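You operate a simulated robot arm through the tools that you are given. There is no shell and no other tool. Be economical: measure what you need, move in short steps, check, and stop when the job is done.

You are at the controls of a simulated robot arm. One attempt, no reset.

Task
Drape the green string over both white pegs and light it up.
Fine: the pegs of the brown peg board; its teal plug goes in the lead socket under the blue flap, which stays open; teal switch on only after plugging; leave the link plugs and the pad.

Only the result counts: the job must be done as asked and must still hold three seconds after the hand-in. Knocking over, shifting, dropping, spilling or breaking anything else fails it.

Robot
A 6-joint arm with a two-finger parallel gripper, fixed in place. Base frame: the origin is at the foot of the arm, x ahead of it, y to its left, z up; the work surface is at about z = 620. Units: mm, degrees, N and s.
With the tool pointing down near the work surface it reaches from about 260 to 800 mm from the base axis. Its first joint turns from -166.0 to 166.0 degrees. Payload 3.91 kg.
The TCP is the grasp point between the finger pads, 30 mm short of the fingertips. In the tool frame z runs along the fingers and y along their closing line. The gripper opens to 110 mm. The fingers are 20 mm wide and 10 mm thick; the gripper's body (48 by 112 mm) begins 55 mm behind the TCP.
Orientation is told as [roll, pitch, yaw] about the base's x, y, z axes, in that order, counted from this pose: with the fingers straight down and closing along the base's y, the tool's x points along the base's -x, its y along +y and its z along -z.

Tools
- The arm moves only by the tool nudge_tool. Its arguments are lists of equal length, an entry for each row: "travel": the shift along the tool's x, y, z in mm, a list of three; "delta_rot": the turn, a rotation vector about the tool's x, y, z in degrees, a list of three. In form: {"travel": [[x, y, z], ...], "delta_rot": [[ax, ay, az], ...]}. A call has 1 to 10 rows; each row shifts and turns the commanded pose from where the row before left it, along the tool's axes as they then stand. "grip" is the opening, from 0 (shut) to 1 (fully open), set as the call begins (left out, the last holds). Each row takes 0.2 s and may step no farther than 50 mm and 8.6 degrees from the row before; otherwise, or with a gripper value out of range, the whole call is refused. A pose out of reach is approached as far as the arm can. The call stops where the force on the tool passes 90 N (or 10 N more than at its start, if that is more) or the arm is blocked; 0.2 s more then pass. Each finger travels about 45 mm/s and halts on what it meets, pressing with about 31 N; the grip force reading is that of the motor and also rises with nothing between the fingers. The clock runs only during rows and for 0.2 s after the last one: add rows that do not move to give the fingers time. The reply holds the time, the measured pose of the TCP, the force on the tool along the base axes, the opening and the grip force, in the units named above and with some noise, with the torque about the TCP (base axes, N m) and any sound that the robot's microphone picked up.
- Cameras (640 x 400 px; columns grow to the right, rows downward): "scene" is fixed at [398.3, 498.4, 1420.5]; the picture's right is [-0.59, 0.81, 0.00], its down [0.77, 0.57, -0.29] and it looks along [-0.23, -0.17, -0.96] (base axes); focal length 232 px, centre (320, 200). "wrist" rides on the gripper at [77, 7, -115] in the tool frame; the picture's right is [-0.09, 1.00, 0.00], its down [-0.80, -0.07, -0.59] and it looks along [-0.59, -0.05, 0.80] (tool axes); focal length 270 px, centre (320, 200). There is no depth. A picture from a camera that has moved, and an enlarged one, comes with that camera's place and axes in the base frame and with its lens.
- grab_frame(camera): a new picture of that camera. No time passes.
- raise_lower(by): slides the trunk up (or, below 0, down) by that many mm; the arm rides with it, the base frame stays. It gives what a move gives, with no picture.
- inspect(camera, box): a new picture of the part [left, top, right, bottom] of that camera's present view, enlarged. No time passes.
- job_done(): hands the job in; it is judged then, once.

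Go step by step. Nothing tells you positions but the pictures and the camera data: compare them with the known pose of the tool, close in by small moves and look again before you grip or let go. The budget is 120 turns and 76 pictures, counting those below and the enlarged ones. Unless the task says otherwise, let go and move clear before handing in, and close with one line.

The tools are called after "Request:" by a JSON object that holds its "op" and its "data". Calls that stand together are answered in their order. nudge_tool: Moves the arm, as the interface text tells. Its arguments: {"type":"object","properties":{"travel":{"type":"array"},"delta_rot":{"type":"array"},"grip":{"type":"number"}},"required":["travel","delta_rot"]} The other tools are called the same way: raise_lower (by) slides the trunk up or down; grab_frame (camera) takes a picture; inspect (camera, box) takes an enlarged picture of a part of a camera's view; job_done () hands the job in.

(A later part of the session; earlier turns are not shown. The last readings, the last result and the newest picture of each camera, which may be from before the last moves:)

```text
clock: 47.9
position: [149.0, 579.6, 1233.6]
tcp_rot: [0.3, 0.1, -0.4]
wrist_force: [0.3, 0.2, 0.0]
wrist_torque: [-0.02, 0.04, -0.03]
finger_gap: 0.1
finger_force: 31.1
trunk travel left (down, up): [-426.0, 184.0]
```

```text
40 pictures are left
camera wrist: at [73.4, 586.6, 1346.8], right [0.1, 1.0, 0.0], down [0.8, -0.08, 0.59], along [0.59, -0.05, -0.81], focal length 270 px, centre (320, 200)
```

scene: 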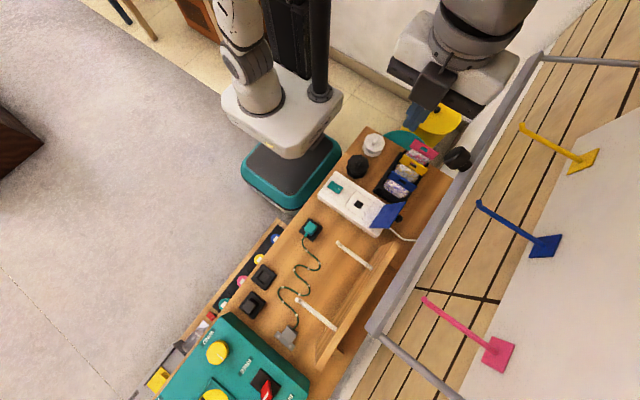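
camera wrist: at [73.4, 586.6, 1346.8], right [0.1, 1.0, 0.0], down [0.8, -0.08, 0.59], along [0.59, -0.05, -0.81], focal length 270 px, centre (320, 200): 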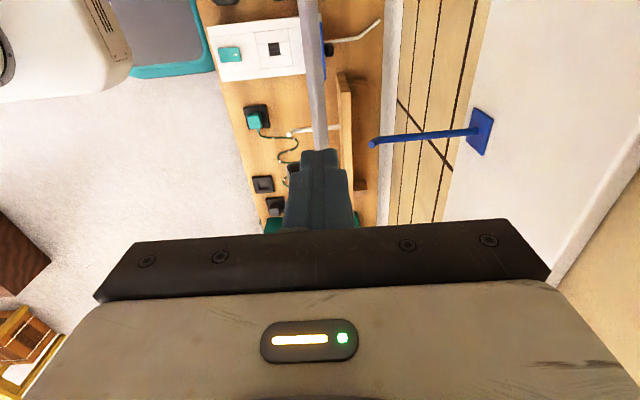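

The fingertips are over the rail. I descend slowly until contact.

Request:
{"op": "nudge_tool", "data": {"travel": [[0, 0, 15], [0, 0, 10], [0, 0, 5], [0, 0, 3], [0, 0, 0]], "delta_rot": [[0, 0, 0], [0, 0, 0], [0, 0, 0], [0, 0, 0], [0, 0, 0]]}}

```text
clock: 49.0
position: [149.2, 581.2, 1198.9]
tcp_rot: [0.2, 0.1, -0.6]
wrist_force: [-1.2, 0.3, -0.9]
wrist_torque: [0.03, 0.02, 0.02]
finger_gap: 0.0
finger_force: 31.3
trunk travel left (down, up): [-426.0, 184.0]
```

Request:
{"op": "nudge_tool", "data": {"travel": [[0, 0, 3], [0, 0, 3], [0, 0, 3], [0, 0, 3], [0, 0, 0]], "delta_rot": [[0, 0, 0], [0, 0, 0], [0, 0, 0], [0, 0, 0], [0, 0, 0]]}}

```text
clock: 50.2
position: [150.1, 579.4, 1186.4]
tcp_rot: [0.2, 0.1, -0.5]
wrist_force: [0.3, -0.3, -0.6]
wrist_torque: [0.02, 0.0, 0.03]
finger_gap: 0.0
finger_force: 31.1
trunk travel left (down, up): [-426.0, 184.0]
```

Request:
{"op": "nudge_tool", "data": {"travel": [[0, 0, 3], [0, 0, 3], [0, 0, 3], [0, 0, 0]], "delta_rot": [[0, 0, 0], [0, 0, 0], [0, 0, 0], [0, 0, 0]]}}

Request:
{"op": "inspect", "data": {"camera": "wrist", "box": [240, 0, 420, 240]}}

Request:
{"op": "inspect", "data": {"camera": "scene", "box": [380, 20, 560, 220]}}

```text
clock: 51.2
position: [149.8, 580.1, 1177.9]
tcp_rot: [0.0, 0.1, -0.6]
wrist_force: [0.2, 0.0, -0.4]
wrist_torque: [-0.01, 0.0, 0.01]
finger_gap: 0.0
finger_force: 31.0
trunk travel left (down, up): [-426.0, 184.0]
```

```text
1.67 times, centred on (330, 120) of wrist
camera zoom: at [73.0, 586.3, 1291.5], right [0.1, 1.0, 0.0], down [0.8, -0.08, 0.59], along [0.59, -0.05, -0.81], focal length 450 px, centre (303, 333)
```

zoom: 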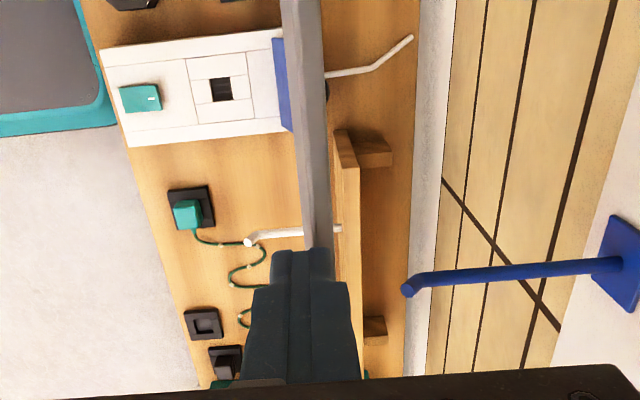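

```text
2.00 times, centred on (470, 120) of scene
camera zoom: at [398.3, 498.4, 1420.5], right [-0.59, 0.81, 0.0], down [0.77, 0.57, -0.29], along [-0.23, -0.17, -0.96], focal length 463 px, centre (20, 360)
```

zoom: 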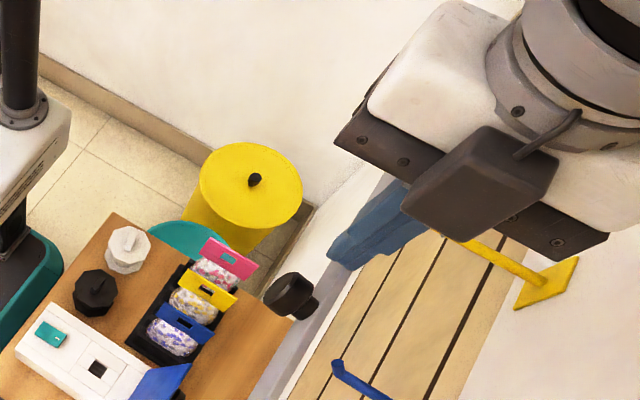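

No contact yet; the rail is a bit lower than I estimated. Continuing down carefully, shifted slightly to y 585.

Request:
{"op": "nudge_tool", "data": {"travel": [[0, 5, 0], [0, 0, 3], [0, 0, 3], [0, 0, 3], [0, 0, 3], [0, 0, 3], [0, 0, 0]], "delta_rot": [[0, 0, 0], [0, 0, 0], [0, 0, 0], [0, 0, 0], [0, 0, 0], [0, 0, 0], [0, 0, 0]]}}

```text
clock: 52.9
position: [149.0, 584.8, 1164.1]
tcp_rot: [0.1, 0.2, -0.4]
wrist_force: [-0.8, -0.7, 0.6]
wrist_torque: [-0.03, 0.0, -0.01]
finger_gap: 0.1
finger_force: 31.0
trunk travel left (down, up): [-426.0, 184.0]
```

Request:
{"op": "nudge_tool", "data": {"travel": [[0, 0, 3], [0, 0, 3], [0, 0, 3], [0, 0, 3], [0, 0, 3], [0, 0, 0]], "delta_rot": [[0, 0, 0], [0, 0, 0], [0, 0, 0], [0, 0, 0], [0, 0, 0], [0, 0, 0]]}}

Request:
{"op": "inspect", "data": {"camera": "wrist", "box": [240, 0, 420, 240]}}

```text
clock: 54.2
position: [150.0, 586.0, 1148.9]
tcp_rot: [0.2, 0.0, -0.4]
wrist_force: [0.6, 0.4, -0.3]
wrist_torque: [0.0, -0.02, 0.01]
finger_gap: 0.0
finger_force: 31.5
trunk travel left (down, up): [-426.0, 184.0]
```

```text
1.67 times, centred on (330, 120) of wrist
camera zoom: at [72.9, 591.5, 1261.7], right [0.1, 1.0, 0.0], down [0.8, -0.08, 0.59], along [0.59, -0.05, -0.81], focal length 450 px, centre (303, 333)
```

zoom: 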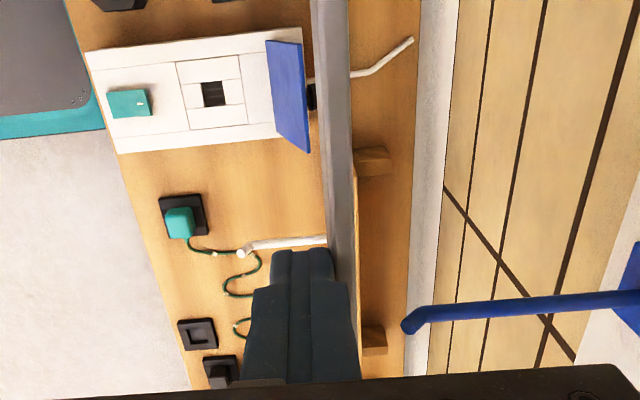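

Request:
{"op": "grab_frame", "data": {"camera": "scene"}}

```text
36 pictures are left
```

scene: 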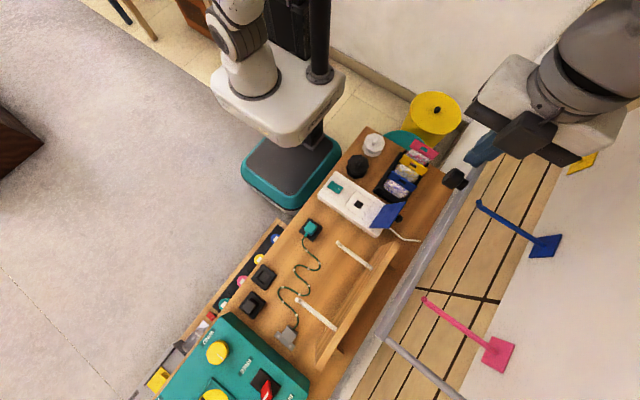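

The rail is already almost back to its original place (knob row 181 versus 184 originally). I back off and check whether it settles by itself.

Request:
{"op": "nudge_tool", "data": {"travel": [[0, -20, -15], [0, -30, -10], [0, -35, 0], [0, -35, 0], [0, -30, 0], [0, 0, 0], [0, 0, 0]], "delta_rot": [[0, 0, 0], [0, 0, 0], [0, 0, 0], [0, 0, 0], [0, 0, 0], [0, 0, 0], [0, 0, 0]]}}

Request:
{"op": "grab_frame", "data": {"camera": "scene"}}

```text
clock: 55.9
position: [147.9, 435.9, 1170.7]
tcp_rot: [0.2, 0.1, -0.4]
wrist_force: [1.3, 0.1, 0.2]
wrist_torque: [-0.01, 0.0, 0.02]
finger_gap: 0.0
finger_force: 30.9
trunk travel left (down, up): [-426.0, 184.0]
```

```text
35 pictures are left
```

scene: 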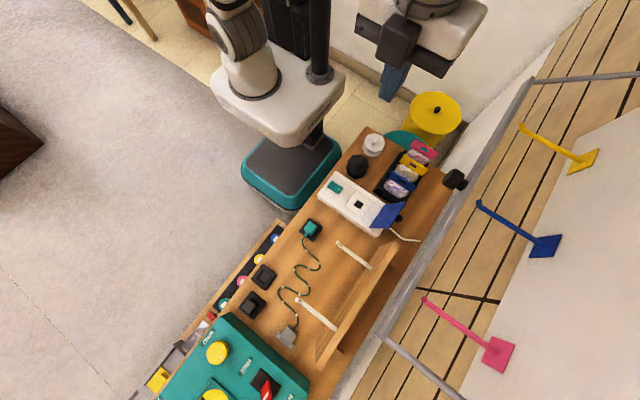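

The rail is within a few mm of its starting place; I'll re-check it later and keep clear of it. Now I lower the trunk and go to look at the plug.

Request:
{"op": "raise_lower", "data": {"by": -200}}

Request:
{"op": "nudge_tool", "data": {"travel": [[-31.4, -8.4, 36], [-31.4, -8.4, 36], [-31.4, -8.4, 36], [-31.4, -8.4, 36], [-31.4, -8.4, 36], [0, 0, 0]], "delta_rot": [[0, 0, 0], [0, 0, 0], [0, 0, 0], [0, 0, 0], [0, 0, 0], [0, 0, 0]], "grip": 0.7}}

Request:
{"op": "grab_frame", "data": {"camera": "wrist"}}

Request:
{"op": "grab_frame", "data": {"camera": "scene"}}

```text
clock: 58.0
position: [148.5, 434.2, 971.6]
tcp_rot: [0.2, 0.1, -0.4]
wrist_force: [0.4, -0.1, 1.1]
wrist_torque: [-0.01, -0.01, 0.03]
finger_gap: 0.0
finger_force: 31.5
trunk travel left (down, up): [-226.0, 384.0]
```

```text
clock: 59.4
position: [309.2, 390.3, 792.7]
tcp_rot: [0.2, 0.1, -0.4]
wrist_force: [-1.1, 0.4, -0.1]
wrist_torque: [-0.01, 0.01, 0.04]
finger_gap: 77.0
finger_force: 0.1
trunk travel left (down, up): [-226.0, 384.0]
```

```text
34 pictures are left
camera wrist: at [230.7, 396.2, 906.0], right [0.1, 1.0, 0.0], down [0.8, -0.08, 0.59], along [0.59, -0.05, -0.81], focal length 270 px, centre (320, 200)
```

wrist: 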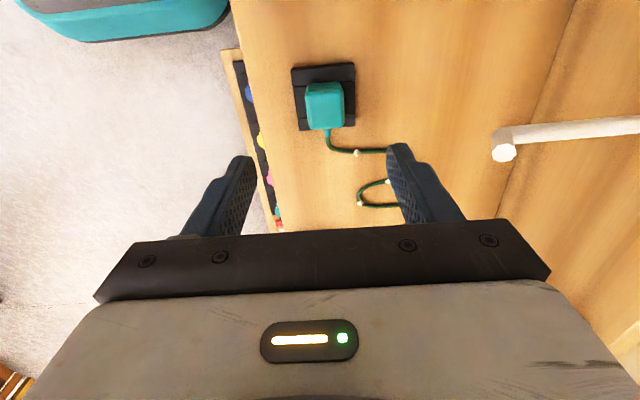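

```text
33 pictures are left
```

scene: 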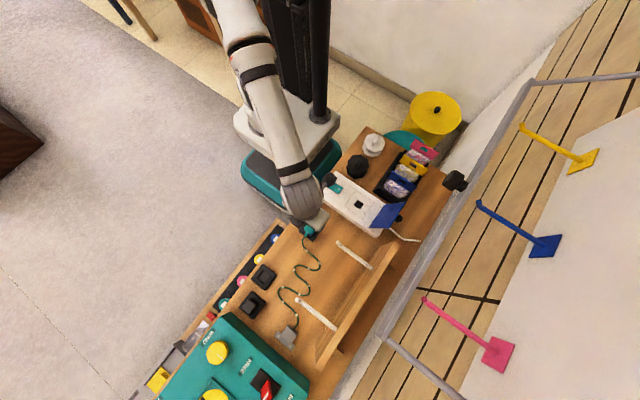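

Request:
{"op": "inspect", "data": {"camera": "wrist", "box": [260, 40, 420, 170]}}

```text
3.08 times, centred on (340, 105) of wrist
camera zoom: at [230.7, 396.2, 906.0], right [0.1, 1.0, 0.0], down [0.8, -0.08, 0.59], along [0.59, -0.05, -0.81], focal length 832 px, centre (258, 492)
```

zoom: 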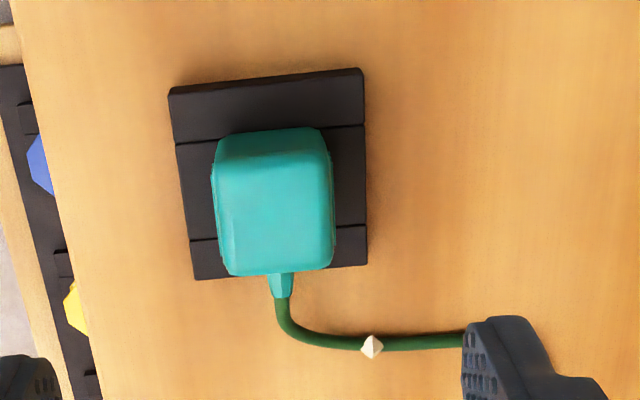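

Plug is at about (308, 395.5), roughly 30 mm wide with its top near z 673, aligned with the base axes. I descend with the fingers at ±y of it.

Request:
{"op": "nudge_tool", "data": {"travel": [[1.2, 5.2, 40], [0, 0, 40], [0, 0, 25], [0, 0, 0]], "delta_rot": [[0, 0, -0.4], [0, 0, 0], [0, 0, 0], [0, 0, 0]], "grip": 0.55}}

Request:
{"op": "inspect", "data": {"camera": "wrist", "box": [200, 80, 440, 240]}}

```text
clock: 60.4
position: [302.9, 397.0, 687.8]
tcp_rot: [0.2, 0.1, 0.0]
wrist_force: [0.5, 0.3, 0.6]
wrist_torque: [0.0, 0.01, 0.0]
finger_gap: 60.4
finger_force: 0.0
trunk travel left (down, up): [-226.0, 384.0]
```

```text
2.50 times, centred on (320, 160) of wrist
camera zoom: at [226.3, 402.5, 800.2], right [0.09, 1.0, 0.0], down [0.8, -0.07, 0.59], along [0.59, -0.05, -0.81], focal length 676 px, centre (320, 300)
```

zoom: 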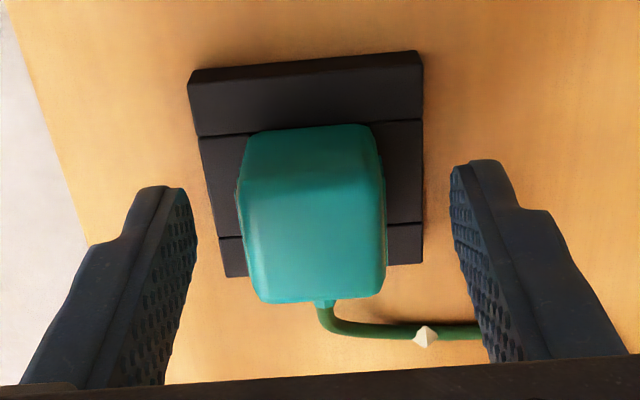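

Request:
{"op": "nudge_tool", "data": {"travel": [[-1, -2, 10], [0, 0, 5], [0, 0, 0]], "delta_rot": [[0, 0, 0], [0, 0, 0], [0, 0, 0]]}}

Request:
{"op": "nudge_tool", "data": {"travel": [[0, 0, 0], [0, 0, 0], [0, 0, 0], [0, 0, 0]], "delta_rot": [[0, 0, 0], [0, 0, 0], [0, 0, 0], [0, 0, 0]], "grip": 0.15}}

Request:
{"op": "inspect", "data": {"camera": "wrist", "box": [200, 80, 440, 240]}}

```text
clock: 61.2
position: [305.5, 395.4, 671.8]
tcp_rot: [0.3, 0.2, -0.1]
wrist_force: [0.0, -0.3, 1.1]
wrist_torque: [0.02, 0.0, 0.0]
finger_gap: 60.1
finger_force: 0.0
trunk travel left (down, up): [-226.0, 384.0]
```

```text
clock: 62.2
position: [304.2, 397.8, 672.1]
tcp_rot: [0.2, 0.1, -0.1]
wrist_force: [0.0, 0.1, 0.7]
wrist_torque: [-0.07, 0.0, 0.02]
finger_gap: 32.9
finger_force: 30.6
trunk travel left (down, up): [-226.0, 384.0]
```

```text
2.50 times, centred on (320, 160) of wrist
camera zoom: at [227.6, 401.6, 785.7], right [0.09, 1.0, 0.0], down [0.8, -0.07, 0.59], along [0.59, -0.05, -0.81], focal length 676 px, centre (320, 300)
```

zoom: 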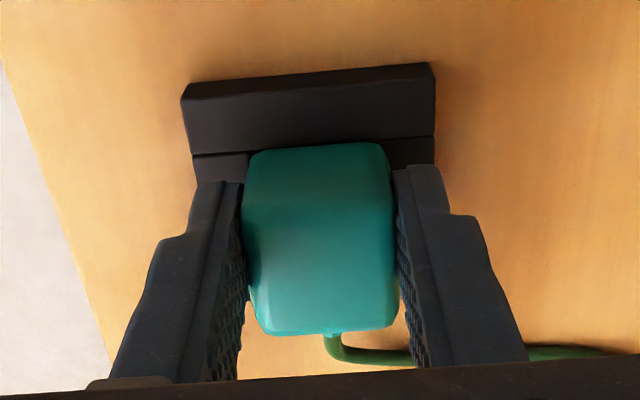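

Plug is gripped (gap 33). I lift it straight out.

Request:
{"op": "nudge_tool", "data": {"travel": [[0, 0, -8], [0, 0, -15], [0, 0, -30], [0, 0, -40], [0, 0, 0]], "delta_rot": [[0, 0, 0], [0, 0, 0], [0, 0, 0], [0, 0, 0], [0, 0, 0]]}}

Request:
{"op": "grab_frame", "data": {"camera": "wrist"}}

Request:
{"op": "inspect", "data": {"camera": "scene", "box": [220, 160, 440, 380]}}

```text
clock: 63.4
position: [304.6, 393.5, 764.5]
tcp_rot: [0.2, 0.1, -0.1]
wrist_force: [-0.2, 0.0, -0.4]
wrist_torque: [-0.03, 0.0, -0.03]
finger_gap: 32.8
finger_force: 31.1
trunk travel left (down, up): [-226.0, 384.0]
```

```text
29 pictures are left
camera wrist: at [228.4, 399.9, 877.6], right [0.09, 1.0, 0.0], down [0.8, -0.07, 0.59], along [0.59, -0.05, -0.81], focal length 270 px, centre (320, 200)
```

wrist: 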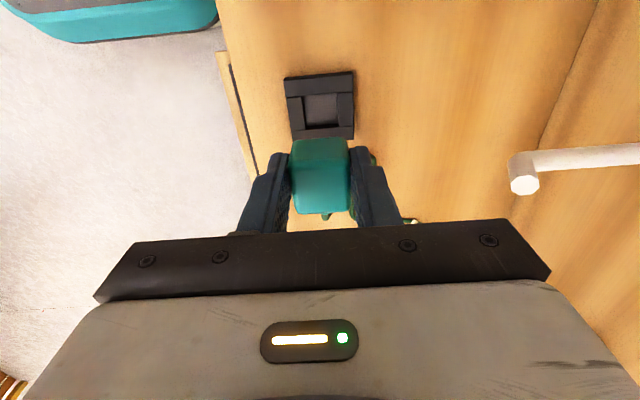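

```text
1.82 times, centred on (330, 270) of scene
camera zoom: at [398.3, 498.4, 1420.5], right [-0.59, 0.81, 0.0], down [0.77, 0.57, -0.29], along [-0.23, -0.17, -0.96], focal length 421 px, centre (302, 73)
```

zoom: 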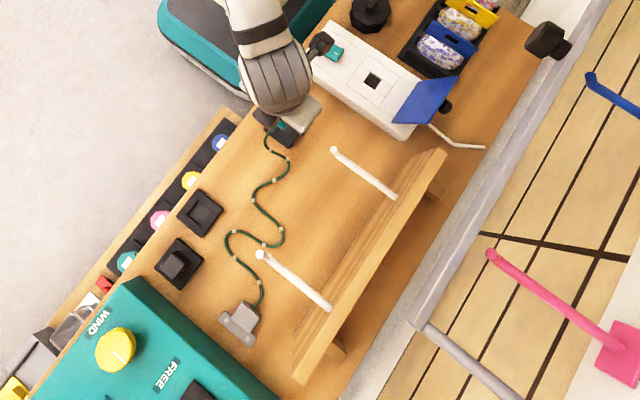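

Plug is free with the string intact. The peg tips turn up, with the pegs near z 745. I lift and carry the plug to the +x side of the far peg.

Request:
{"op": "nudge_tool", "data": {"travel": [[0, 0, -35], [0, 0, -35], [0, 0, -30], [-30, 8, 0], [-30, 8, 0], [-30, 8, 0], [-30, 8, 0], [0, 0, 0]], "delta_rot": [[0, 0, 0], [0, 0, 0], [0, 0, 0], [0, 0, 0], [0, 0, 0], [0, 0, 0], [0, 0, 0], [0, 0, 0]]}}

Request:
{"op": "nudge_tool", "data": {"travel": [[-30, 8, 0], [-30, 8, 0], [-30, 8, 0], [-25, 8, 0], [0, 0, 0], [0, 0, 0]], "delta_rot": [[0, 0, 0], [0, 0, 0], [0, 0, 0], [0, 0, 0], [0, 0, 0], [0, 0, 0]]}}

Request:
{"op": "grab_frame", "data": {"camera": "scene"}}

```text
clock: 65.2
position: [426.0, 425.5, 862.6]
tcp_rot: [0.2, 0.0, 0.0]
wrist_force: [-0.5, -0.2, -1.2]
wrist_torque: [-0.02, -0.03, 0.0]
finger_gap: 32.7
finger_force: 31.3
trunk travel left (down, up): [-226.0, 384.0]
```

```text
clock: 66.6
position: [540.6, 458.2, 862.8]
tcp_rot: [0.2, 0.1, 0.0]
wrist_force: [0.7, 0.6, -1.0]
wrist_torque: [-0.01, -0.01, 0.01]
finger_gap: 32.6
finger_force: 31.3
trunk travel left (down, up): [-226.0, 384.0]
```

```text
27 pictures are left
```

scene: 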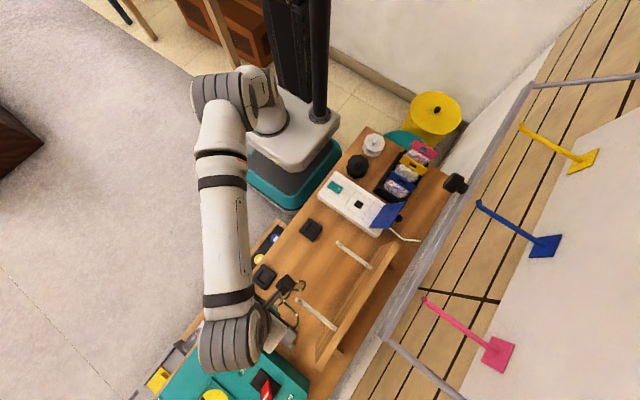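

Request:
{"op": "nudge_tool", "data": {"travel": [[0, 22, 0], [0, 22, 0], [0, 22, 0], [0, 20, 0], [0, 0, 0], [0, 0, 0]], "delta_rot": [[0, 0, 0], [0, 0, 0], [0, 0, 0], [0, 0, 0], [0, 0, 0], [0, 0, 0]]}}

Request:
{"op": "inspect", "data": {"camera": "scene", "box": [220, 200, 420, 400]}}

Request:
{"op": "grab_frame", "data": {"camera": "wrist"}}

```text
clock: 68.0
position: [539.5, 544.9, 864.1]
tcp_rot: [0.2, 0.0, -0.1]
wrist_force: [0.7, -0.5, -1.1]
wrist_torque: [0.01, -0.02, -0.02]
finger_gap: 32.9
finger_force: 30.9
trunk travel left (down, up): [-226.0, 384.0]
```

```text
2.00 times, centred on (320, 300) of scene
camera zoom: at [398.3, 498.4, 1420.5], right [-0.59, 0.81, 0.0], down [0.77, 0.57, -0.29], along [-0.23, -0.17, -0.96], focal length 463 px, centre (320, 0)
```

zoom: 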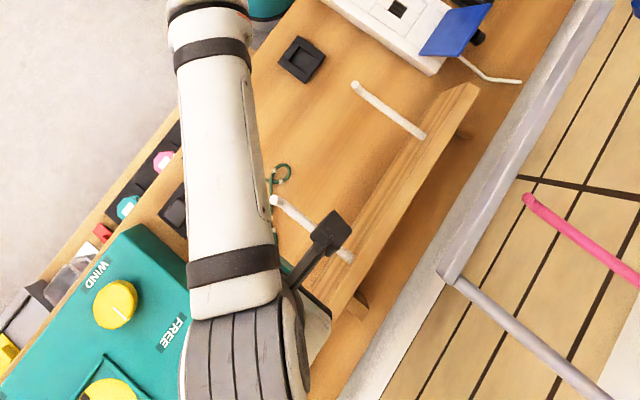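

```text
25 pictures are left
camera wrist: at [462.7, 550.2, 977.9], right [0.09, 1.0, 0.0], down [0.8, -0.07, 0.59], along [0.59, -0.05, -0.81], focal length 270 px, centre (320, 200)
```

wrist: 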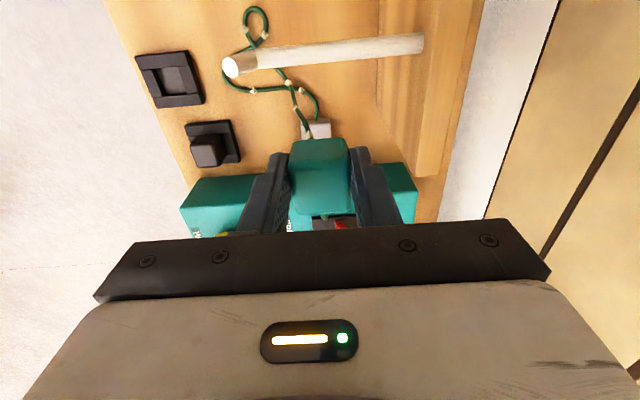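

The plug is beyond the far peg with all slack on the table in front of the tip. Now I carry the plug back over peg 2.

Request:
{"op": "nudge_tool", "data": {"travel": [[18, 0, 0], [18, 0, 0], [18, 0, 0], [18, 0, 0], [18, 0, 0], [18, 0, 0], [18, 0, 0], [0, 0, 0], [0, 0, 0]], "delta_rot": [[0, 0, 0], [0, 0, 0], [0, 0, 0], [0, 0, 0], [0, 0, 0], [0, 0, 0], [0, 0, 0], [0, 0, 0], [0, 0, 0]]}}

Request:
{"op": "inspect", "data": {"camera": "scene", "box": [220, 200, 420, 400]}}

Request:
{"op": "grab_frame", "data": {"camera": "wrist"}}

```text
clock: 70.0
position: [413.5, 544.3, 863.9]
tcp_rot: [0.2, 0.1, 0.1]
wrist_force: [-0.6, -0.4, -0.7]
wrist_torque: [-0.01, 0.03, -0.01]
finger_gap: 32.7
finger_force: 31.3
trunk travel left (down, up): [-226.0, 384.0]
```

```text
2.00 times, centred on (320, 300) of scene
camera zoom: at [398.3, 498.4, 1420.5], right [-0.59, 0.81, 0.0], down [0.77, 0.57, -0.29], along [-0.23, -0.17, -0.96], focal length 463 px, centre (320, 0)
```

zoom: 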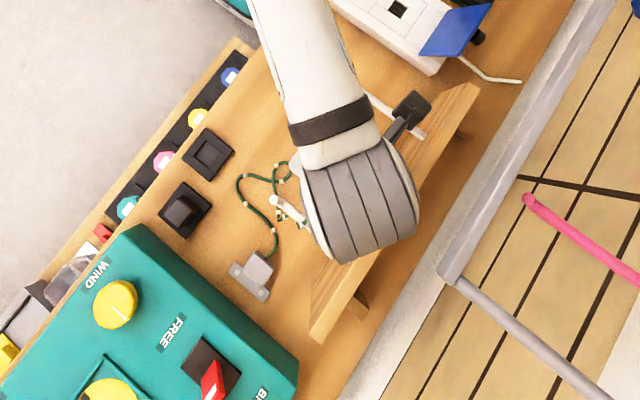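

```text
23 pictures are left
camera wrist: at [336.8, 550.0, 977.6], right [0.09, 1.0, 0.0], down [0.8, -0.07, 0.59], along [0.59, -0.05, -0.81], focal length 270 px, centre (320, 200)
```

wrist: 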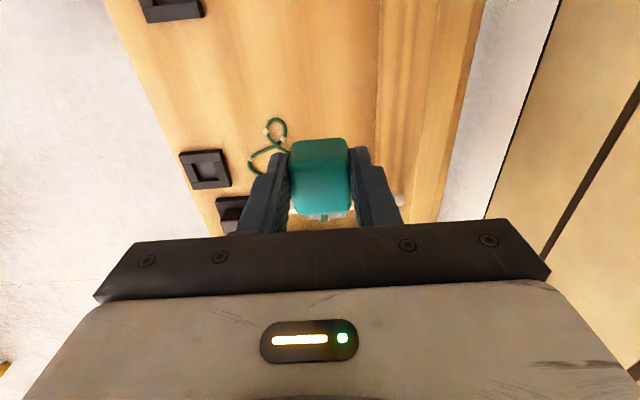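

Request:
{"op": "inspect", "data": {"camera": "scene", "box": [280, 265, 345, 345]}}

```text
5.00 times, centred on (312, 305) of scene
camera zoom: at [398.3, 498.4, 1420.5], right [-0.59, 0.81, 0.0], down [0.77, 0.57, -0.29], along [-0.23, -0.17, -0.96], focal length 1158 px, centre (358, -325)
```

zoom: 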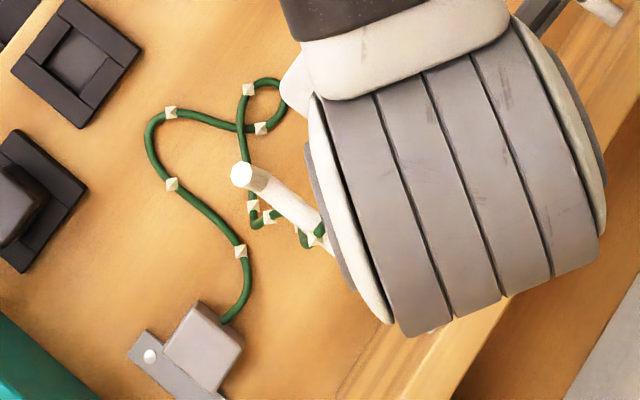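

The string now goes over peg 2 from the far side. I continue over peg 1.

Request:
{"op": "nudge_tool", "data": {"travel": [[18, 0, 0], [18, 0, 0], [18, 0, 0], [18, 0, 0], [18, 0, 0], [18, 0, 0], [18, 0, 0], [18, 0, 0], [0, 0, 0], [0, 0, 0]], "delta_rot": [[0, 0, 0], [0, 0, 0], [0, 0, 0], [0, 0, 0], [0, 0, 0], [0, 0, 0], [0, 0, 0], [0, 0, 0], [0, 0, 0], [0, 0, 0]]}}

Request:
{"op": "inspect", "data": {"camera": "scene", "box": [240, 180, 420, 360]}}

```text
clock: 72.2
position: [270.4, 544.5, 864.7]
tcp_rot: [0.1, 0.2, -0.1]
wrist_force: [0.7, -0.4, 0.2]
wrist_torque: [-0.01, -0.01, 0.0]
finger_gap: 33.1
finger_force: 30.9
trunk travel left (down, up): [-226.0, 384.0]
```

```text
2.22 times, centred on (330, 270) of scene
camera zoom: at [398.3, 498.4, 1420.5], right [-0.59, 0.81, 0.0], down [0.77, 0.57, -0.29], along [-0.23, -0.17, -0.96], focal length 515 px, centre (298, 44)
```

zoom: 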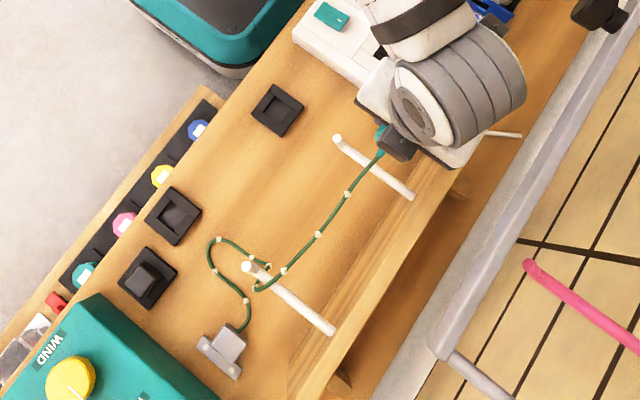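

Request:
{"op": "inspect", "data": {"camera": "scene", "box": [285, 250, 355, 320]}}

```text
5.71 times, centred on (320, 285) of scene
camera zoom: at [398.3, 498.4, 1420.5], right [-0.59, 0.81, 0.0], down [0.77, 0.57, -0.29], along [-0.23, -0.17, -0.96], focal length 1324 px, centre (320, -286)
```

zoom: 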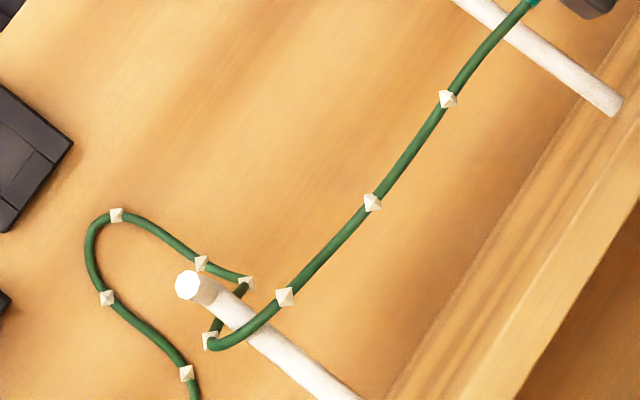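

Draping looks right. I continue past peg 1, bearing slightly toward +y.

Request:
{"op": "nudge_tool", "data": {"travel": [[15, 5, 0], [15, 5, 0], [15, 5, 0], [15, 0, 0], [10, 0, 0], [0, 0, 0], [0, 0, 0]], "delta_rot": [[0, 0, 0], [0, 0, 0], [0, 0, 0], [0, 0, 0], [0, 0, 0], [0, 0, 0], [0, 0, 0]]}}

Request:
{"op": "inspect", "data": {"camera": "scene", "box": [250, 180, 420, 350]}}

```text
clock: 73.8
position: [198.3, 560.0, 864.7]
tcp_rot: [0.2, 0.2, 0.0]
wrist_force: [1.3, -0.3, 0.0]
wrist_torque: [-0.02, 0.04, -0.03]
finger_gap: 32.7
finger_force: 30.9
trunk travel left (down, up): [-226.0, 384.0]
```

```text
2.35 times, centred on (335, 265) of scene
camera zoom: at [398.3, 498.4, 1420.5], right [-0.59, 0.81, 0.0], down [0.77, 0.57, -0.29], along [-0.23, -0.17, -0.96], focal length 545 px, centre (285, 47)
```

zoom: 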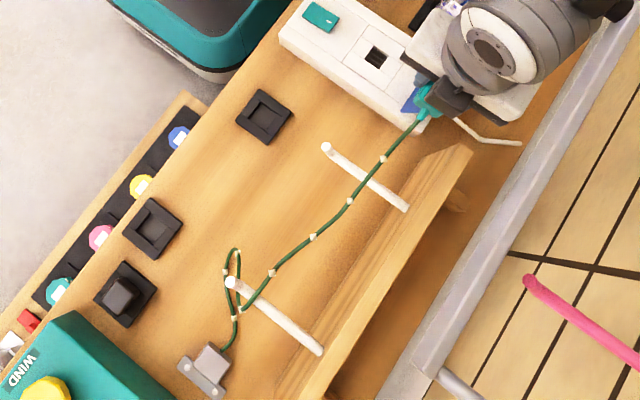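

Request:
{"op": "inspect", "data": {"camera": "scene", "box": [285, 260, 355, 330]}}

```text
5.71 times, centred on (320, 295) of scene
camera zoom: at [398.3, 498.4, 1420.5], right [-0.59, 0.81, 0.0], down [0.77, 0.57, -0.29], along [-0.23, -0.17, -0.96], focal length 1324 px, centre (320, -343)
```

zoom: 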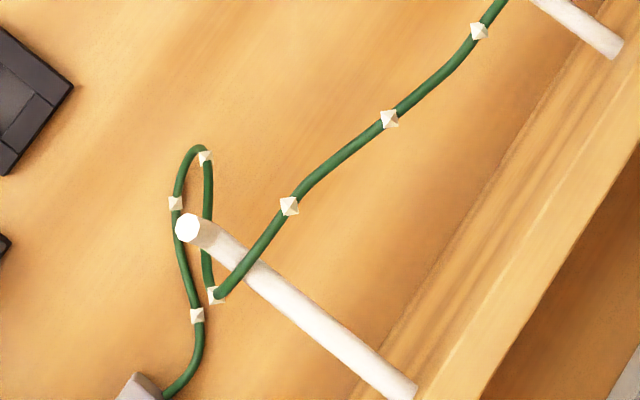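

The remaining slack loop lies under the peg on the table, which is fine. Next I carry the plug above the socket, about 92 mm over the seat, to compare with how the pad looked at the same height.

Request:
{"op": "nudge_tool", "data": {"travel": [[11.5, -20, 0], [11.5, -20, 0], [11.5, -20, 0], [11.5, -19, 0], [0, 0, 20], [0, 0, 20], [0, 0, 22], [0, 0, 0]], "delta_rot": [[0, 0, 0], [0, 0, 0], [0, 0, 0], [0, 0, 0], [0, 0, 0], [0, 0, 0], [0, 0, 0], [0, 0, 0]]}}

Request:
{"op": "grab_frame", "data": {"camera": "wrist"}}

Request:
{"op": "inspect", "data": {"camera": "scene", "box": [250, 160, 420, 350]}}

```text
clock: 75.6
position: [151.7, 480.1, 802.9]
tcp_rot: [0.3, 0.1, 0.0]
wrist_force: [0.4, -0.5, -0.7]
wrist_torque: [0.0, -0.01, 0.03]
finger_gap: 32.9
finger_force: 31.1
trunk travel left (down, up): [-226.0, 384.0]
```

```text
17 pictures are left
camera wrist: at [75.6, 487.1, 916.4], right [0.09, 1.0, 0.0], down [0.8, -0.07, 0.59], along [0.59, -0.05, -0.81], focal length 270 px, centre (320, 200)
```

wrist: 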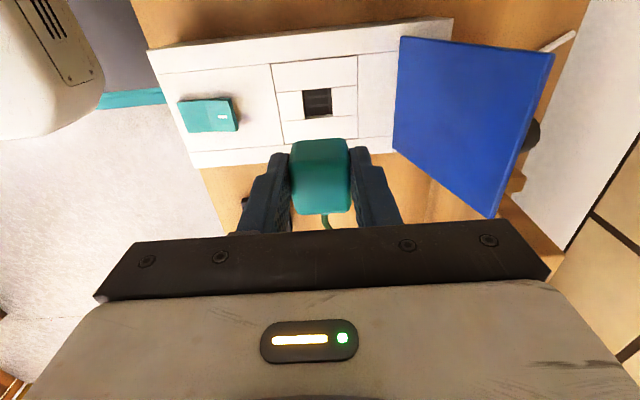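

```text
2.11 times, centred on (335, 255) of scene
camera zoom: at [398.3, 498.4, 1420.5], right [-0.59, 0.81, 0.0], down [0.77, 0.57, -0.29], along [-0.23, -0.17, -0.96], focal length 488 px, centre (288, 84)
```

zoom: 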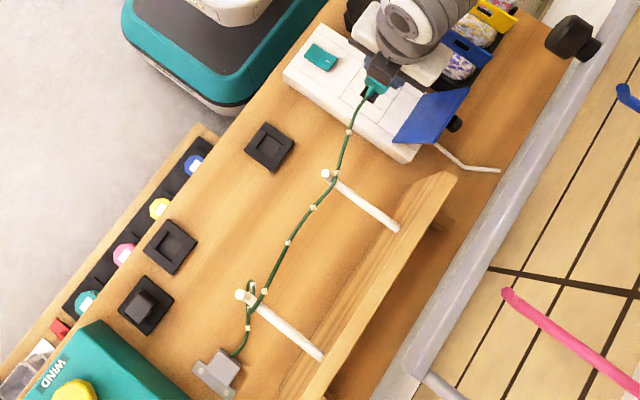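

Request:
{"op": "inspect", "data": {"camera": "wrist", "box": [240, 40, 400, 150]}}

Request:
{"op": "inspect", "data": {"camera": "scene", "box": [290, 225, 370, 315]}}

```text
3.64 times, centred on (320, 95) of wrist
camera zoom: at [75.6, 487.1, 916.4], right [0.09, 1.0, 0.0], down [0.8, -0.07, 0.59], along [0.59, -0.05, -0.81], focal length 983 px, centre (320, 582)
```

zoom: 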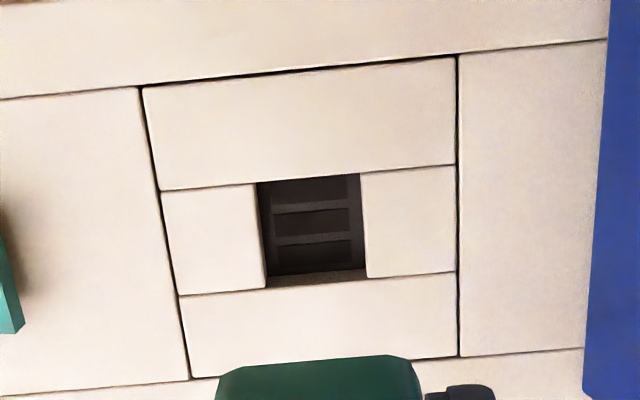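

```text
4.44 times, centred on (330, 270) of scene
camera zoom: at [398.3, 498.4, 1420.5], right [-0.59, 0.81, 0.0], down [0.77, 0.57, -0.29], along [-0.23, -0.17, -0.96], focal length 1030 px, centre (276, -111)
```

zoom: 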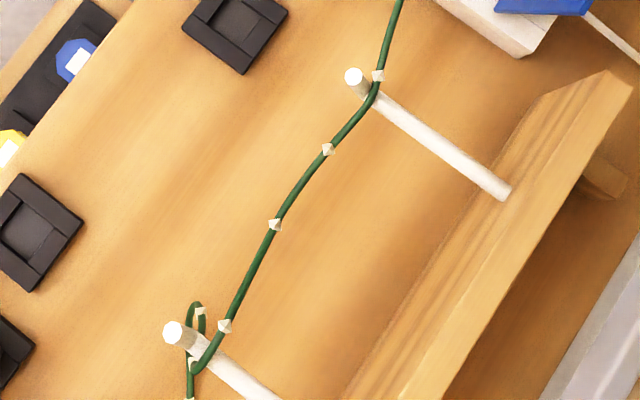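

The string sits behind the upturned tips on both pegs. The socket hole is about 4 mm toward −x and 1.6 mm toward −y of the plug, so I correct and lower in steps.

Request:
{"op": "nudge_tool", "data": {"travel": [[4, -1.6, 20], [0, 0, 20], [0, 0, 15], [0, 0, 0]], "delta_rot": [[0, 0, 0], [0, 0, 0], [0, 0, 0], [0, 0, 0]]}}

Request:
{"op": "inspect", "data": {"camera": "wrist", "box": [220, 20, 420, 180]}}

```text
clock: 76.6
position: [149.6, 481.3, 747.7]
tcp_rot: [0.2, 0.1, 0.0]
wrist_force: [-0.1, 0.2, -0.9]
wrist_torque: [-0.01, -0.03, -0.02]
finger_gap: 32.8
finger_force: 30.8
trunk travel left (down, up): [-226.0, 384.0]
```

```text
2.50 times, centred on (320, 100) of wrist
camera zoom: at [73.2, 487.3, 861.1], right [0.09, 1.0, 0.0], down [0.8, -0.07, 0.59], along [0.59, -0.05, -0.81], focal length 676 px, centre (320, 450)
```

zoom: 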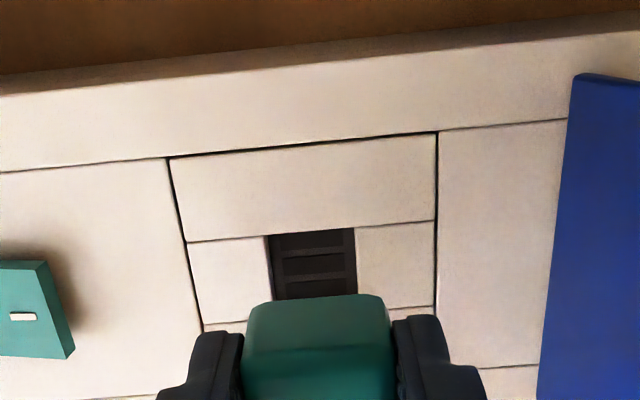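

Still about 2 mm off in both axes by the picture; I correct and lower more.

Request:
{"op": "nudge_tool", "data": {"travel": [[2, -1.7, 0], [0, 0, 12], [0, 0, 0], [0, 0, 0]], "delta_rot": [[0, 0, 0], [0, 0, 0], [0, 0, 0], [0, 0, 0]]}}

Request:
{"op": "inspect", "data": {"camera": "wrist", "box": [220, 20, 420, 180]}}

```text
clock: 77.6
position: [146.9, 479.7, 736.0]
tcp_rot: [0.2, 0.1, 0.0]
wrist_force: [-0.7, 0.2, -0.7]
wrist_torque: [0.02, -0.01, 0.0]
finger_gap: 32.6
finger_force: 30.9
trunk travel left (down, up): [-226.0, 384.0]
```

```text
2.50 times, centred on (320, 100) of wrist
camera zoom: at [70.7, 484.7, 848.6], right [0.09, 1.0, 0.0], down [0.8, -0.07, 0.59], along [0.59, -0.05, -0.81], focal length 676 px, centre (320, 450)
```

zoom: 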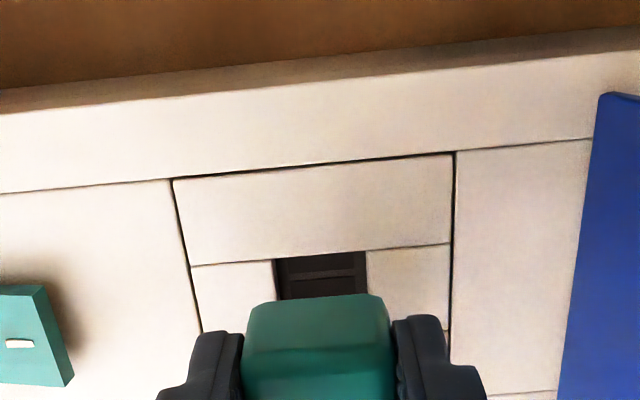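

Centred now. Lowering gently in 3 mm rows.

Request:
{"op": "nudge_tool", "data": {"travel": [[-0.5, 0, 4], [0, 0, 4], [0, 0, 4], [0, 0, 0]], "delta_rot": [[0, 0, 0], [0, 0, 0], [0, 0, 0], [0, 0, 0]]}}

Request:
{"op": "nudge_tool", "data": {"travel": [[0, 0, 3], [0, 0, 3], [0, 0, 0]], "delta_rot": [[0, 0, 0], [0, 0, 0], [0, 0, 0]]}}

```text
clock: 78.6
position: [148.4, 477.8, 723.2]
tcp_rot: [0.2, 0.1, 0.0]
wrist_force: [0.5, -0.6, -0.3]
wrist_torque: [-0.02, 0.01, 0.03]
finger_gap: 32.6
finger_force: 30.9
trunk travel left (down, up): [-226.0, 384.0]
```

```text
clock: 79.4
position: [147.7, 476.8, 716.7]
tcp_rot: [0.1, 0.2, 0.1]
wrist_force: [-0.3, 0.3, -0.7]
wrist_torque: [0.0, 0.02, -0.01]
finger_gap: 32.8
finger_force: 30.8
trunk travel left (down, up): [-226.0, 384.0]
```

Request:
{"op": "nudge_tool", "data": {"travel": [[0, 0, 2], [0, 0, 2], [0, 0, 0]], "delta_rot": [[0, 0, 0], [0, 0, 0], [0, 0, 0]]}}

Request:
{"op": "inspect", "data": {"camera": "wrist", "box": [220, 20, 420, 180]}}

```text
clock: 80.2
position: [147.5, 477.5, 715.2]
tcp_rot: [0.2, 0.0, 0.0]
wrist_force: [-4.2, -0.8, 4.7]
wrist_torque: [-0.05, 0.11, 0.01]
finger_gap: 33.0
finger_force: 31.2
trunk travel left (down, up): [-226.0, 384.0]
```

```text
2.50 times, centred on (320, 100) of wrist
camera zoom: at [70.5, 483.3, 828.1], right [0.09, 1.0, 0.0], down [0.8, -0.07, 0.59], along [0.59, -0.05, -0.81], focal length 676 px, centre (320, 450)
```

zoom: 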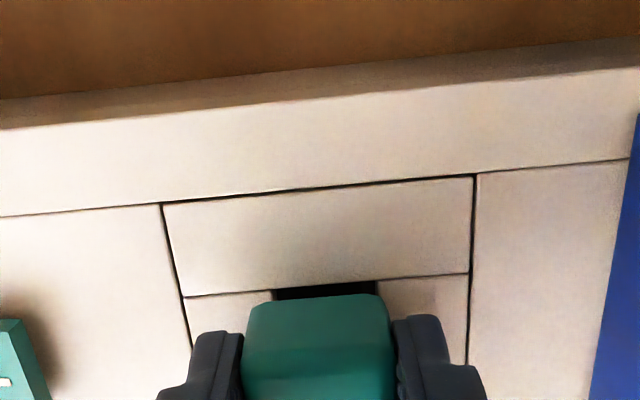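

Light contact with a sideways push toward −x, so I follow that push slightly, add 1 mm in y, and press on a little.

Request:
{"op": "nudge_tool", "data": {"travel": [[1, 1, 0], [0, 0, 1.5], [0, 0, 0]], "delta_rot": [[0, 0, 0], [0, 0, 0], [0, 0, 0]]}}

```text
clock: 81.0
position: [146.4, 479.4, 713.3]
tcp_rot: [0.2, 0.1, -0.1]
wrist_force: [-6.4, 0.5, 7.3]
wrist_torque: [0.0, 0.18, 0.02]
finger_gap: 32.7
finger_force: 31.8
trunk travel left (down, up): [-226.0, 384.0]
```

Request:
{"op": "nudge_tool", "data": {"travel": [[1.5, 0, 0], [0, 0, 2], [0, 0, 0]], "delta_rot": [[0, 0, 0], [0, 0, 0], [0, 0, 0]]}}

```text
clock: 81.8
position: [145.5, 480.2, 709.9]
tcp_rot: [0.2, 0.2, -0.1]
wrist_force: [0.7, -0.9, -0.1]
wrist_torque: [-0.02, 0.02, 0.02]
finger_gap: 33.0
finger_force: 31.0
trunk travel left (down, up): [-226.0, 384.0]
```

Free again and going in. Continuing down.

Request:
{"op": "nudge_tool", "data": {"travel": [[0, 0, 3], [0, 0, 3], [0, 0, 0]], "delta_rot": [[0, 0, 0], [0, 0, 0], [0, 0, 0]]}}

```text
clock: 82.6
position: [144.9, 480.2, 709.1]
tcp_rot: [0.7, 0.0, 0.0]
wrist_force: [-8.9, 2.9, 47.7]
wrist_torque: [0.13, 0.06, 0.0]
finger_gap: 32.8
finger_force: 31.1
trunk travel left (down, up): [-226.0, 384.0]
heard: snap
```

A snap was heard at about the expected seat height, so the plug seems seated. I relieve the push, open, and check.

Request:
{"op": "nudge_tool", "data": {"travel": [[0, 0, -4], [0, 0, 0]], "delta_rot": [[0, 0, 0], [0, 0, 0]]}}

Request:
{"op": "nudge_tool", "data": {"travel": [[0, 0, 0], [0, 0, 0], [0, 0, 0]], "delta_rot": [[0, 0, 0], [0, 0, 0], [0, 0, 0]], "grip": 0.5}}

Request:
{"op": "inspect", "data": {"camera": "wrist", "box": [200, 80, 440, 240]}}

```text
clock: 83.2
position: [145.3, 479.4, 708.1]
tcp_rot: [0.3, 0.0, 0.0]
wrist_force: [-6.7, 13.5, 22.2]
wrist_torque: [0.81, -0.08, 0.07]
finger_gap: 32.7
finger_force: 30.6
trunk travel left (down, up): [-226.0, 384.0]
```

```text
clock: 84.0
position: [145.9, 478.0, 707.8]
tcp_rot: [0.1, 0.1, 0.0]
wrist_force: [-0.2, -0.4, 0.0]
wrist_torque: [-0.01, 0.05, 0.01]
finger_gap: 55.1
finger_force: 0.1
trunk travel left (down, up): [-226.0, 384.0]
```

```text
2.50 times, centred on (320, 160) of wrist
camera zoom: at [68.3, 484.8, 821.6], right [0.09, 1.0, 0.0], down [0.8, -0.07, 0.59], along [0.59, -0.05, -0.81], focal length 676 px, centre (320, 300)
```

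zoom: 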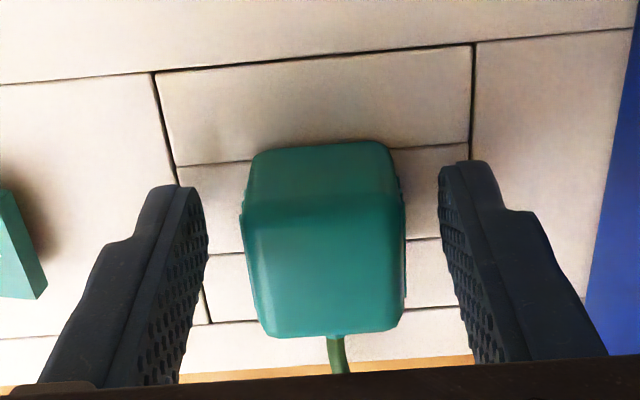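

The plug stays seated with no load. I retract, close the fingers, and move above the switch's "I" end near (150, 397).

Request:
{"op": "nudge_tool", "data": {"travel": [[0, 0, -25], [0, 0, -35], [0, 0, -35], [0, 0, 0]], "delta_rot": [[0, 0, 0], [0, 0, 0], [0, 0, 0], [0, 0, 0]]}}

Request:
{"op": "nudge_tool", "data": {"travel": [[-1, -27, 0], [-2, -27, 0], [-1, -27, 0], [0, 0, 25], [0, 0, 20], [0, 0, 0]], "delta_rot": [[0, 0, 0], [0, 0, 0], [0, 0, 0], [0, 0, 0], [0, 0, 0], [0, 0, 0]], "grip": 0.0}}

Request:
{"op": "grab_frame", "data": {"camera": "wrist"}}

Request:
{"op": "inspect", "data": {"camera": "scene", "box": [270, 150, 470, 350]}}

```text
clock: 85.0
position: [145.3, 478.3, 804.9]
tcp_rot: [0.2, 0.1, -0.1]
wrist_force: [-0.9, 0.5, 0.8]
wrist_torque: [0.01, 0.0, 0.0]
finger_gap: 54.9
finger_force: 0.0
trunk travel left (down, up): [-226.0, 384.0]
```

```text
clock: 86.4
position: [149.7, 397.7, 756.9]
tcp_rot: [0.2, 0.2, 0.0]
wrist_force: [-0.1, 1.2, 0.5]
wrist_torque: [-0.02, -0.03, 0.03]
finger_gap: 0.0
finger_force: 30.3
trunk travel left (down, up): [-226.0, 384.0]
```

```text
9 pictures are left
camera wrist: at [72.8, 403.5, 870.4], right [0.09, 1.0, 0.0], down [0.8, -0.07, 0.59], along [0.59, -0.05, -0.81], focal length 270 px, centre (320, 200)
```

wrist: 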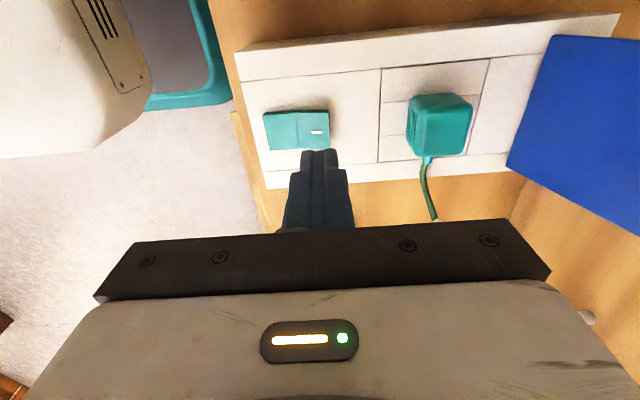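

```text
2.00 times, centred on (370, 250) of scene
camera zoom: at [398.3, 498.4, 1420.5], right [-0.59, 0.81, 0.0], down [0.77, 0.57, -0.29], along [-0.23, -0.17, -0.96], focal length 463 px, centre (220, 100)
```

zoom: 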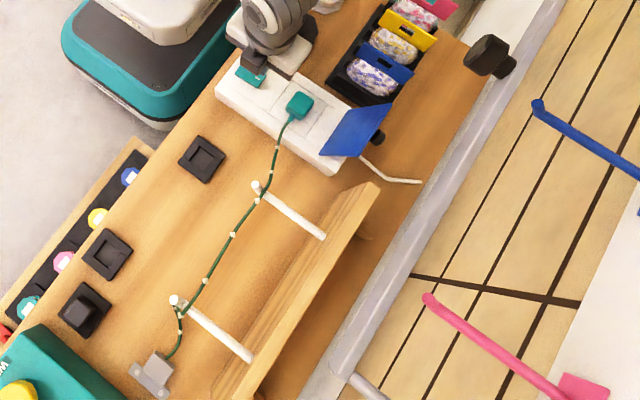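

String drapes both pegs and the plug is in. Now I press the switch's "I" end.

Request:
{"op": "nudge_tool", "data": {"travel": [[0, -1, 20], [0, 0, 12], [0, 0, 4], [0, 0, 3], [0, 0, 3], [0, 0, 0]], "delta_rot": [[0, 0, 0], [0, 0, 0], [0, 0, 0], [0, 0, 0], [0, 0, 0], [0, 0, 0]]}}

```text
clock: 87.8
position: [148.7, 397.8, 716.5]
tcp_rot: [0.2, 0.1, 0.0]
wrist_force: [-0.5, 0.0, 0.0]
wrist_torque: [0.04, -0.02, 0.01]
finger_gap: 0.0
finger_force: 31.0
trunk travel left (down, up): [-226.0, 384.0]
```

Request:
{"op": "nudge_tool", "data": {"travel": [[0, 0, 2], [0, 0, 2], [0, 0, 2], [0, 0, 2], [0, 0, 0]], "delta_rot": [[0, 0, 0], [0, 0, 0], [0, 0, 0], [0, 0, 0], [0, 0, 0]]}}

```text
clock: 89.0
position: [149.5, 396.7, 708.2]
tcp_rot: [0.1, 0.0, 0.0]
wrist_force: [0.4, -0.5, 1.5]
wrist_torque: [-0.01, 0.02, 0.02]
finger_gap: 0.0
finger_force: 31.1
trunk travel left (down, up): [-226.0, 384.0]
```

Request:
{"op": "nudge_tool", "data": {"travel": [[0, 0, 2], [0, 0, 2], [0, 0, 2], [0, 0, 0]], "delta_rot": [[0, 0, 0], [0, 0, 0], [0, 0, 0], [0, 0, 0]]}}

Request:
{"op": "inspect", "data": {"camera": "scene", "box": [270, 150, 470, 350]}}

```text
clock: 90.0
position: [149.1, 396.9, 704.9]
tcp_rot: [0.8, -0.1, 0.0]
wrist_force: [1.0, -0.8, 75.5]
wrist_torque: [-0.71, 0.04, 0.04]
finger_gap: 0.0
finger_force: 31.4
trunk travel left (down, up): [-226.0, 384.0]
```

```text
2.00 times, centred on (370, 250) of scene
camera zoom: at [398.3, 498.4, 1420.5], right [-0.59, 0.81, 0.0], down [0.77, 0.57, -0.29], along [-0.23, -0.17, -0.96], focal length 463 px, centre (220, 100)
```

zoom: 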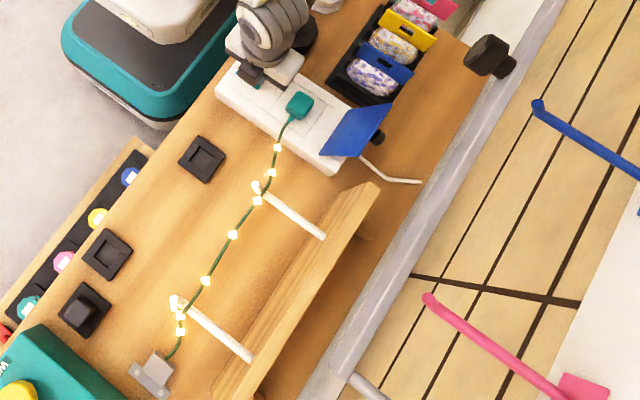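

The string is lit. I lift away and do the final checks.

Request:
{"op": "nudge_tool", "data": {"travel": [[0, 0, -10], [0, 0, -30], [0, 0, -40], [0, -30, -40], [0, -30, 0], [0, 0, 0], [0, 0, 0], [0, 0, 0]], "delta_rot": [[0, 0, 0], [0, 0, 0], [0, 0, 0], [0, 0, 0], [0, 0, 0], [0, 0, 0], [0, 0, 0], [0, 0, 0]]}}

Request:
{"op": "grab_frame", "data": {"camera": "scene"}}

Request:
{"op": "inspect", "data": {"camera": "scene", "box": [280, 220, 360, 350]}}

```text
clock: 91.8
position: [151.6, 337.3, 821.3]
tcp_rot: [0.2, 0.1, 0.0]
wrist_force: [-0.4, -0.1, -0.8]
wrist_torque: [-0.01, -0.02, 0.03]
finger_gap: 0.1
finger_force: 30.6
trunk travel left (down, up): [-226.0, 384.0]
```

```text
6 pictures are left
```

scene: 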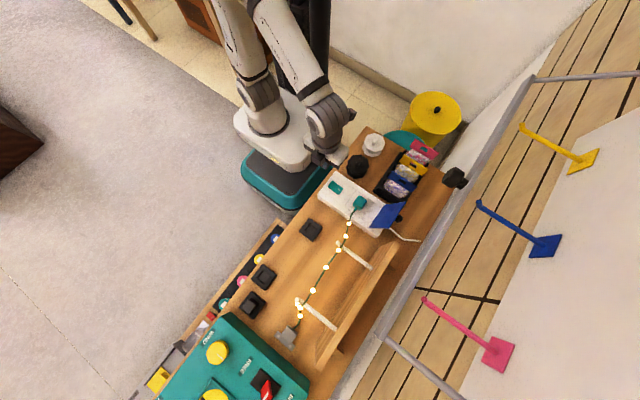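

```text
3.08 times, centred on (320, 285) of scene
camera zoom: at [398.3, 498.4, 1420.5], right [-0.59, 0.81, 0.0], down [0.77, 0.57, -0.29], along [-0.23, -0.17, -0.96], focal length 713 px, centre (320, -62)
```

zoom: 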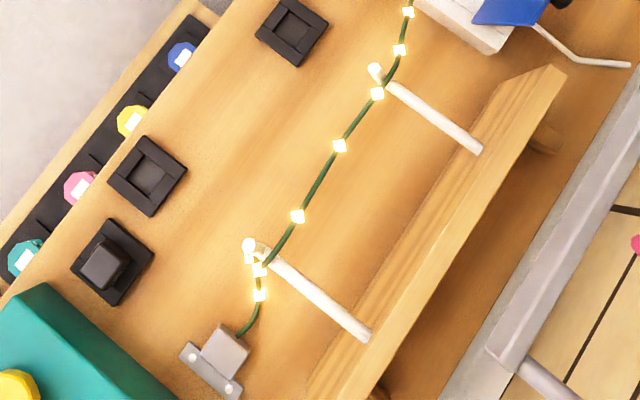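

The job itself is done: lit, draped, flap open. But the rail is still about 6 px (roughly 8 mm) above its original place, so I'll press it back gently along the same safe route as before.

Request:
{"op": "raise_lower", "data": {"by": 200}}

Request:
{"op": "nudge_tool", "data": {"travel": [[0, 0, -40], [0, 25, -40], [0, 25, -40], [0, 25, -32], [0, 24, 0], [0, 0, 0]], "delta_rot": [[0, 0, 0], [0, 0, 0], [0, 0, 0], [0, 0, 0], [0, 0, 0], [0, 0, 0]]}}

Request:
{"op": "nudge_tool", "data": {"travel": [[0, 40, 0], [0, 40, 0], [0, 40, 5], [0, 0, 0]], "delta_rot": [[0, 0, 0], [0, 0, 0], [0, 0, 0], [0, 0, 0]]}}

```text
clock: 94.0
position: [152.6, 337.4, 1020.0]
tcp_rot: [0.1, 0.1, 0.0]
wrist_force: [-0.2, 0.0, 0.2]
wrist_torque: [0.0, -0.01, 0.0]
finger_gap: 0.0
finger_force: 31.2
trunk travel left (down, up): [-426.0, 184.0]
```

```text
clock: 95.4
position: [153.3, 435.4, 1171.6]
tcp_rot: [0.1, 0.1, -0.1]
wrist_force: [-0.6, -0.3, 0.0]
wrist_torque: [-0.03, 0.0, 0.03]
finger_gap: 0.0
finger_force: 31.1
trunk travel left (down, up): [-426.0, 184.0]
```

```text
clock: 96.4
position: [154.2, 555.4, 1166.2]
tcp_rot: [0.1, 0.2, -0.1]
wrist_force: [0.3, -0.3, -0.9]
wrist_torque: [0.01, -0.01, 0.01]
finger_gap: 0.0
finger_force: 30.6
trunk travel left (down, up): [-426.0, 184.0]
```

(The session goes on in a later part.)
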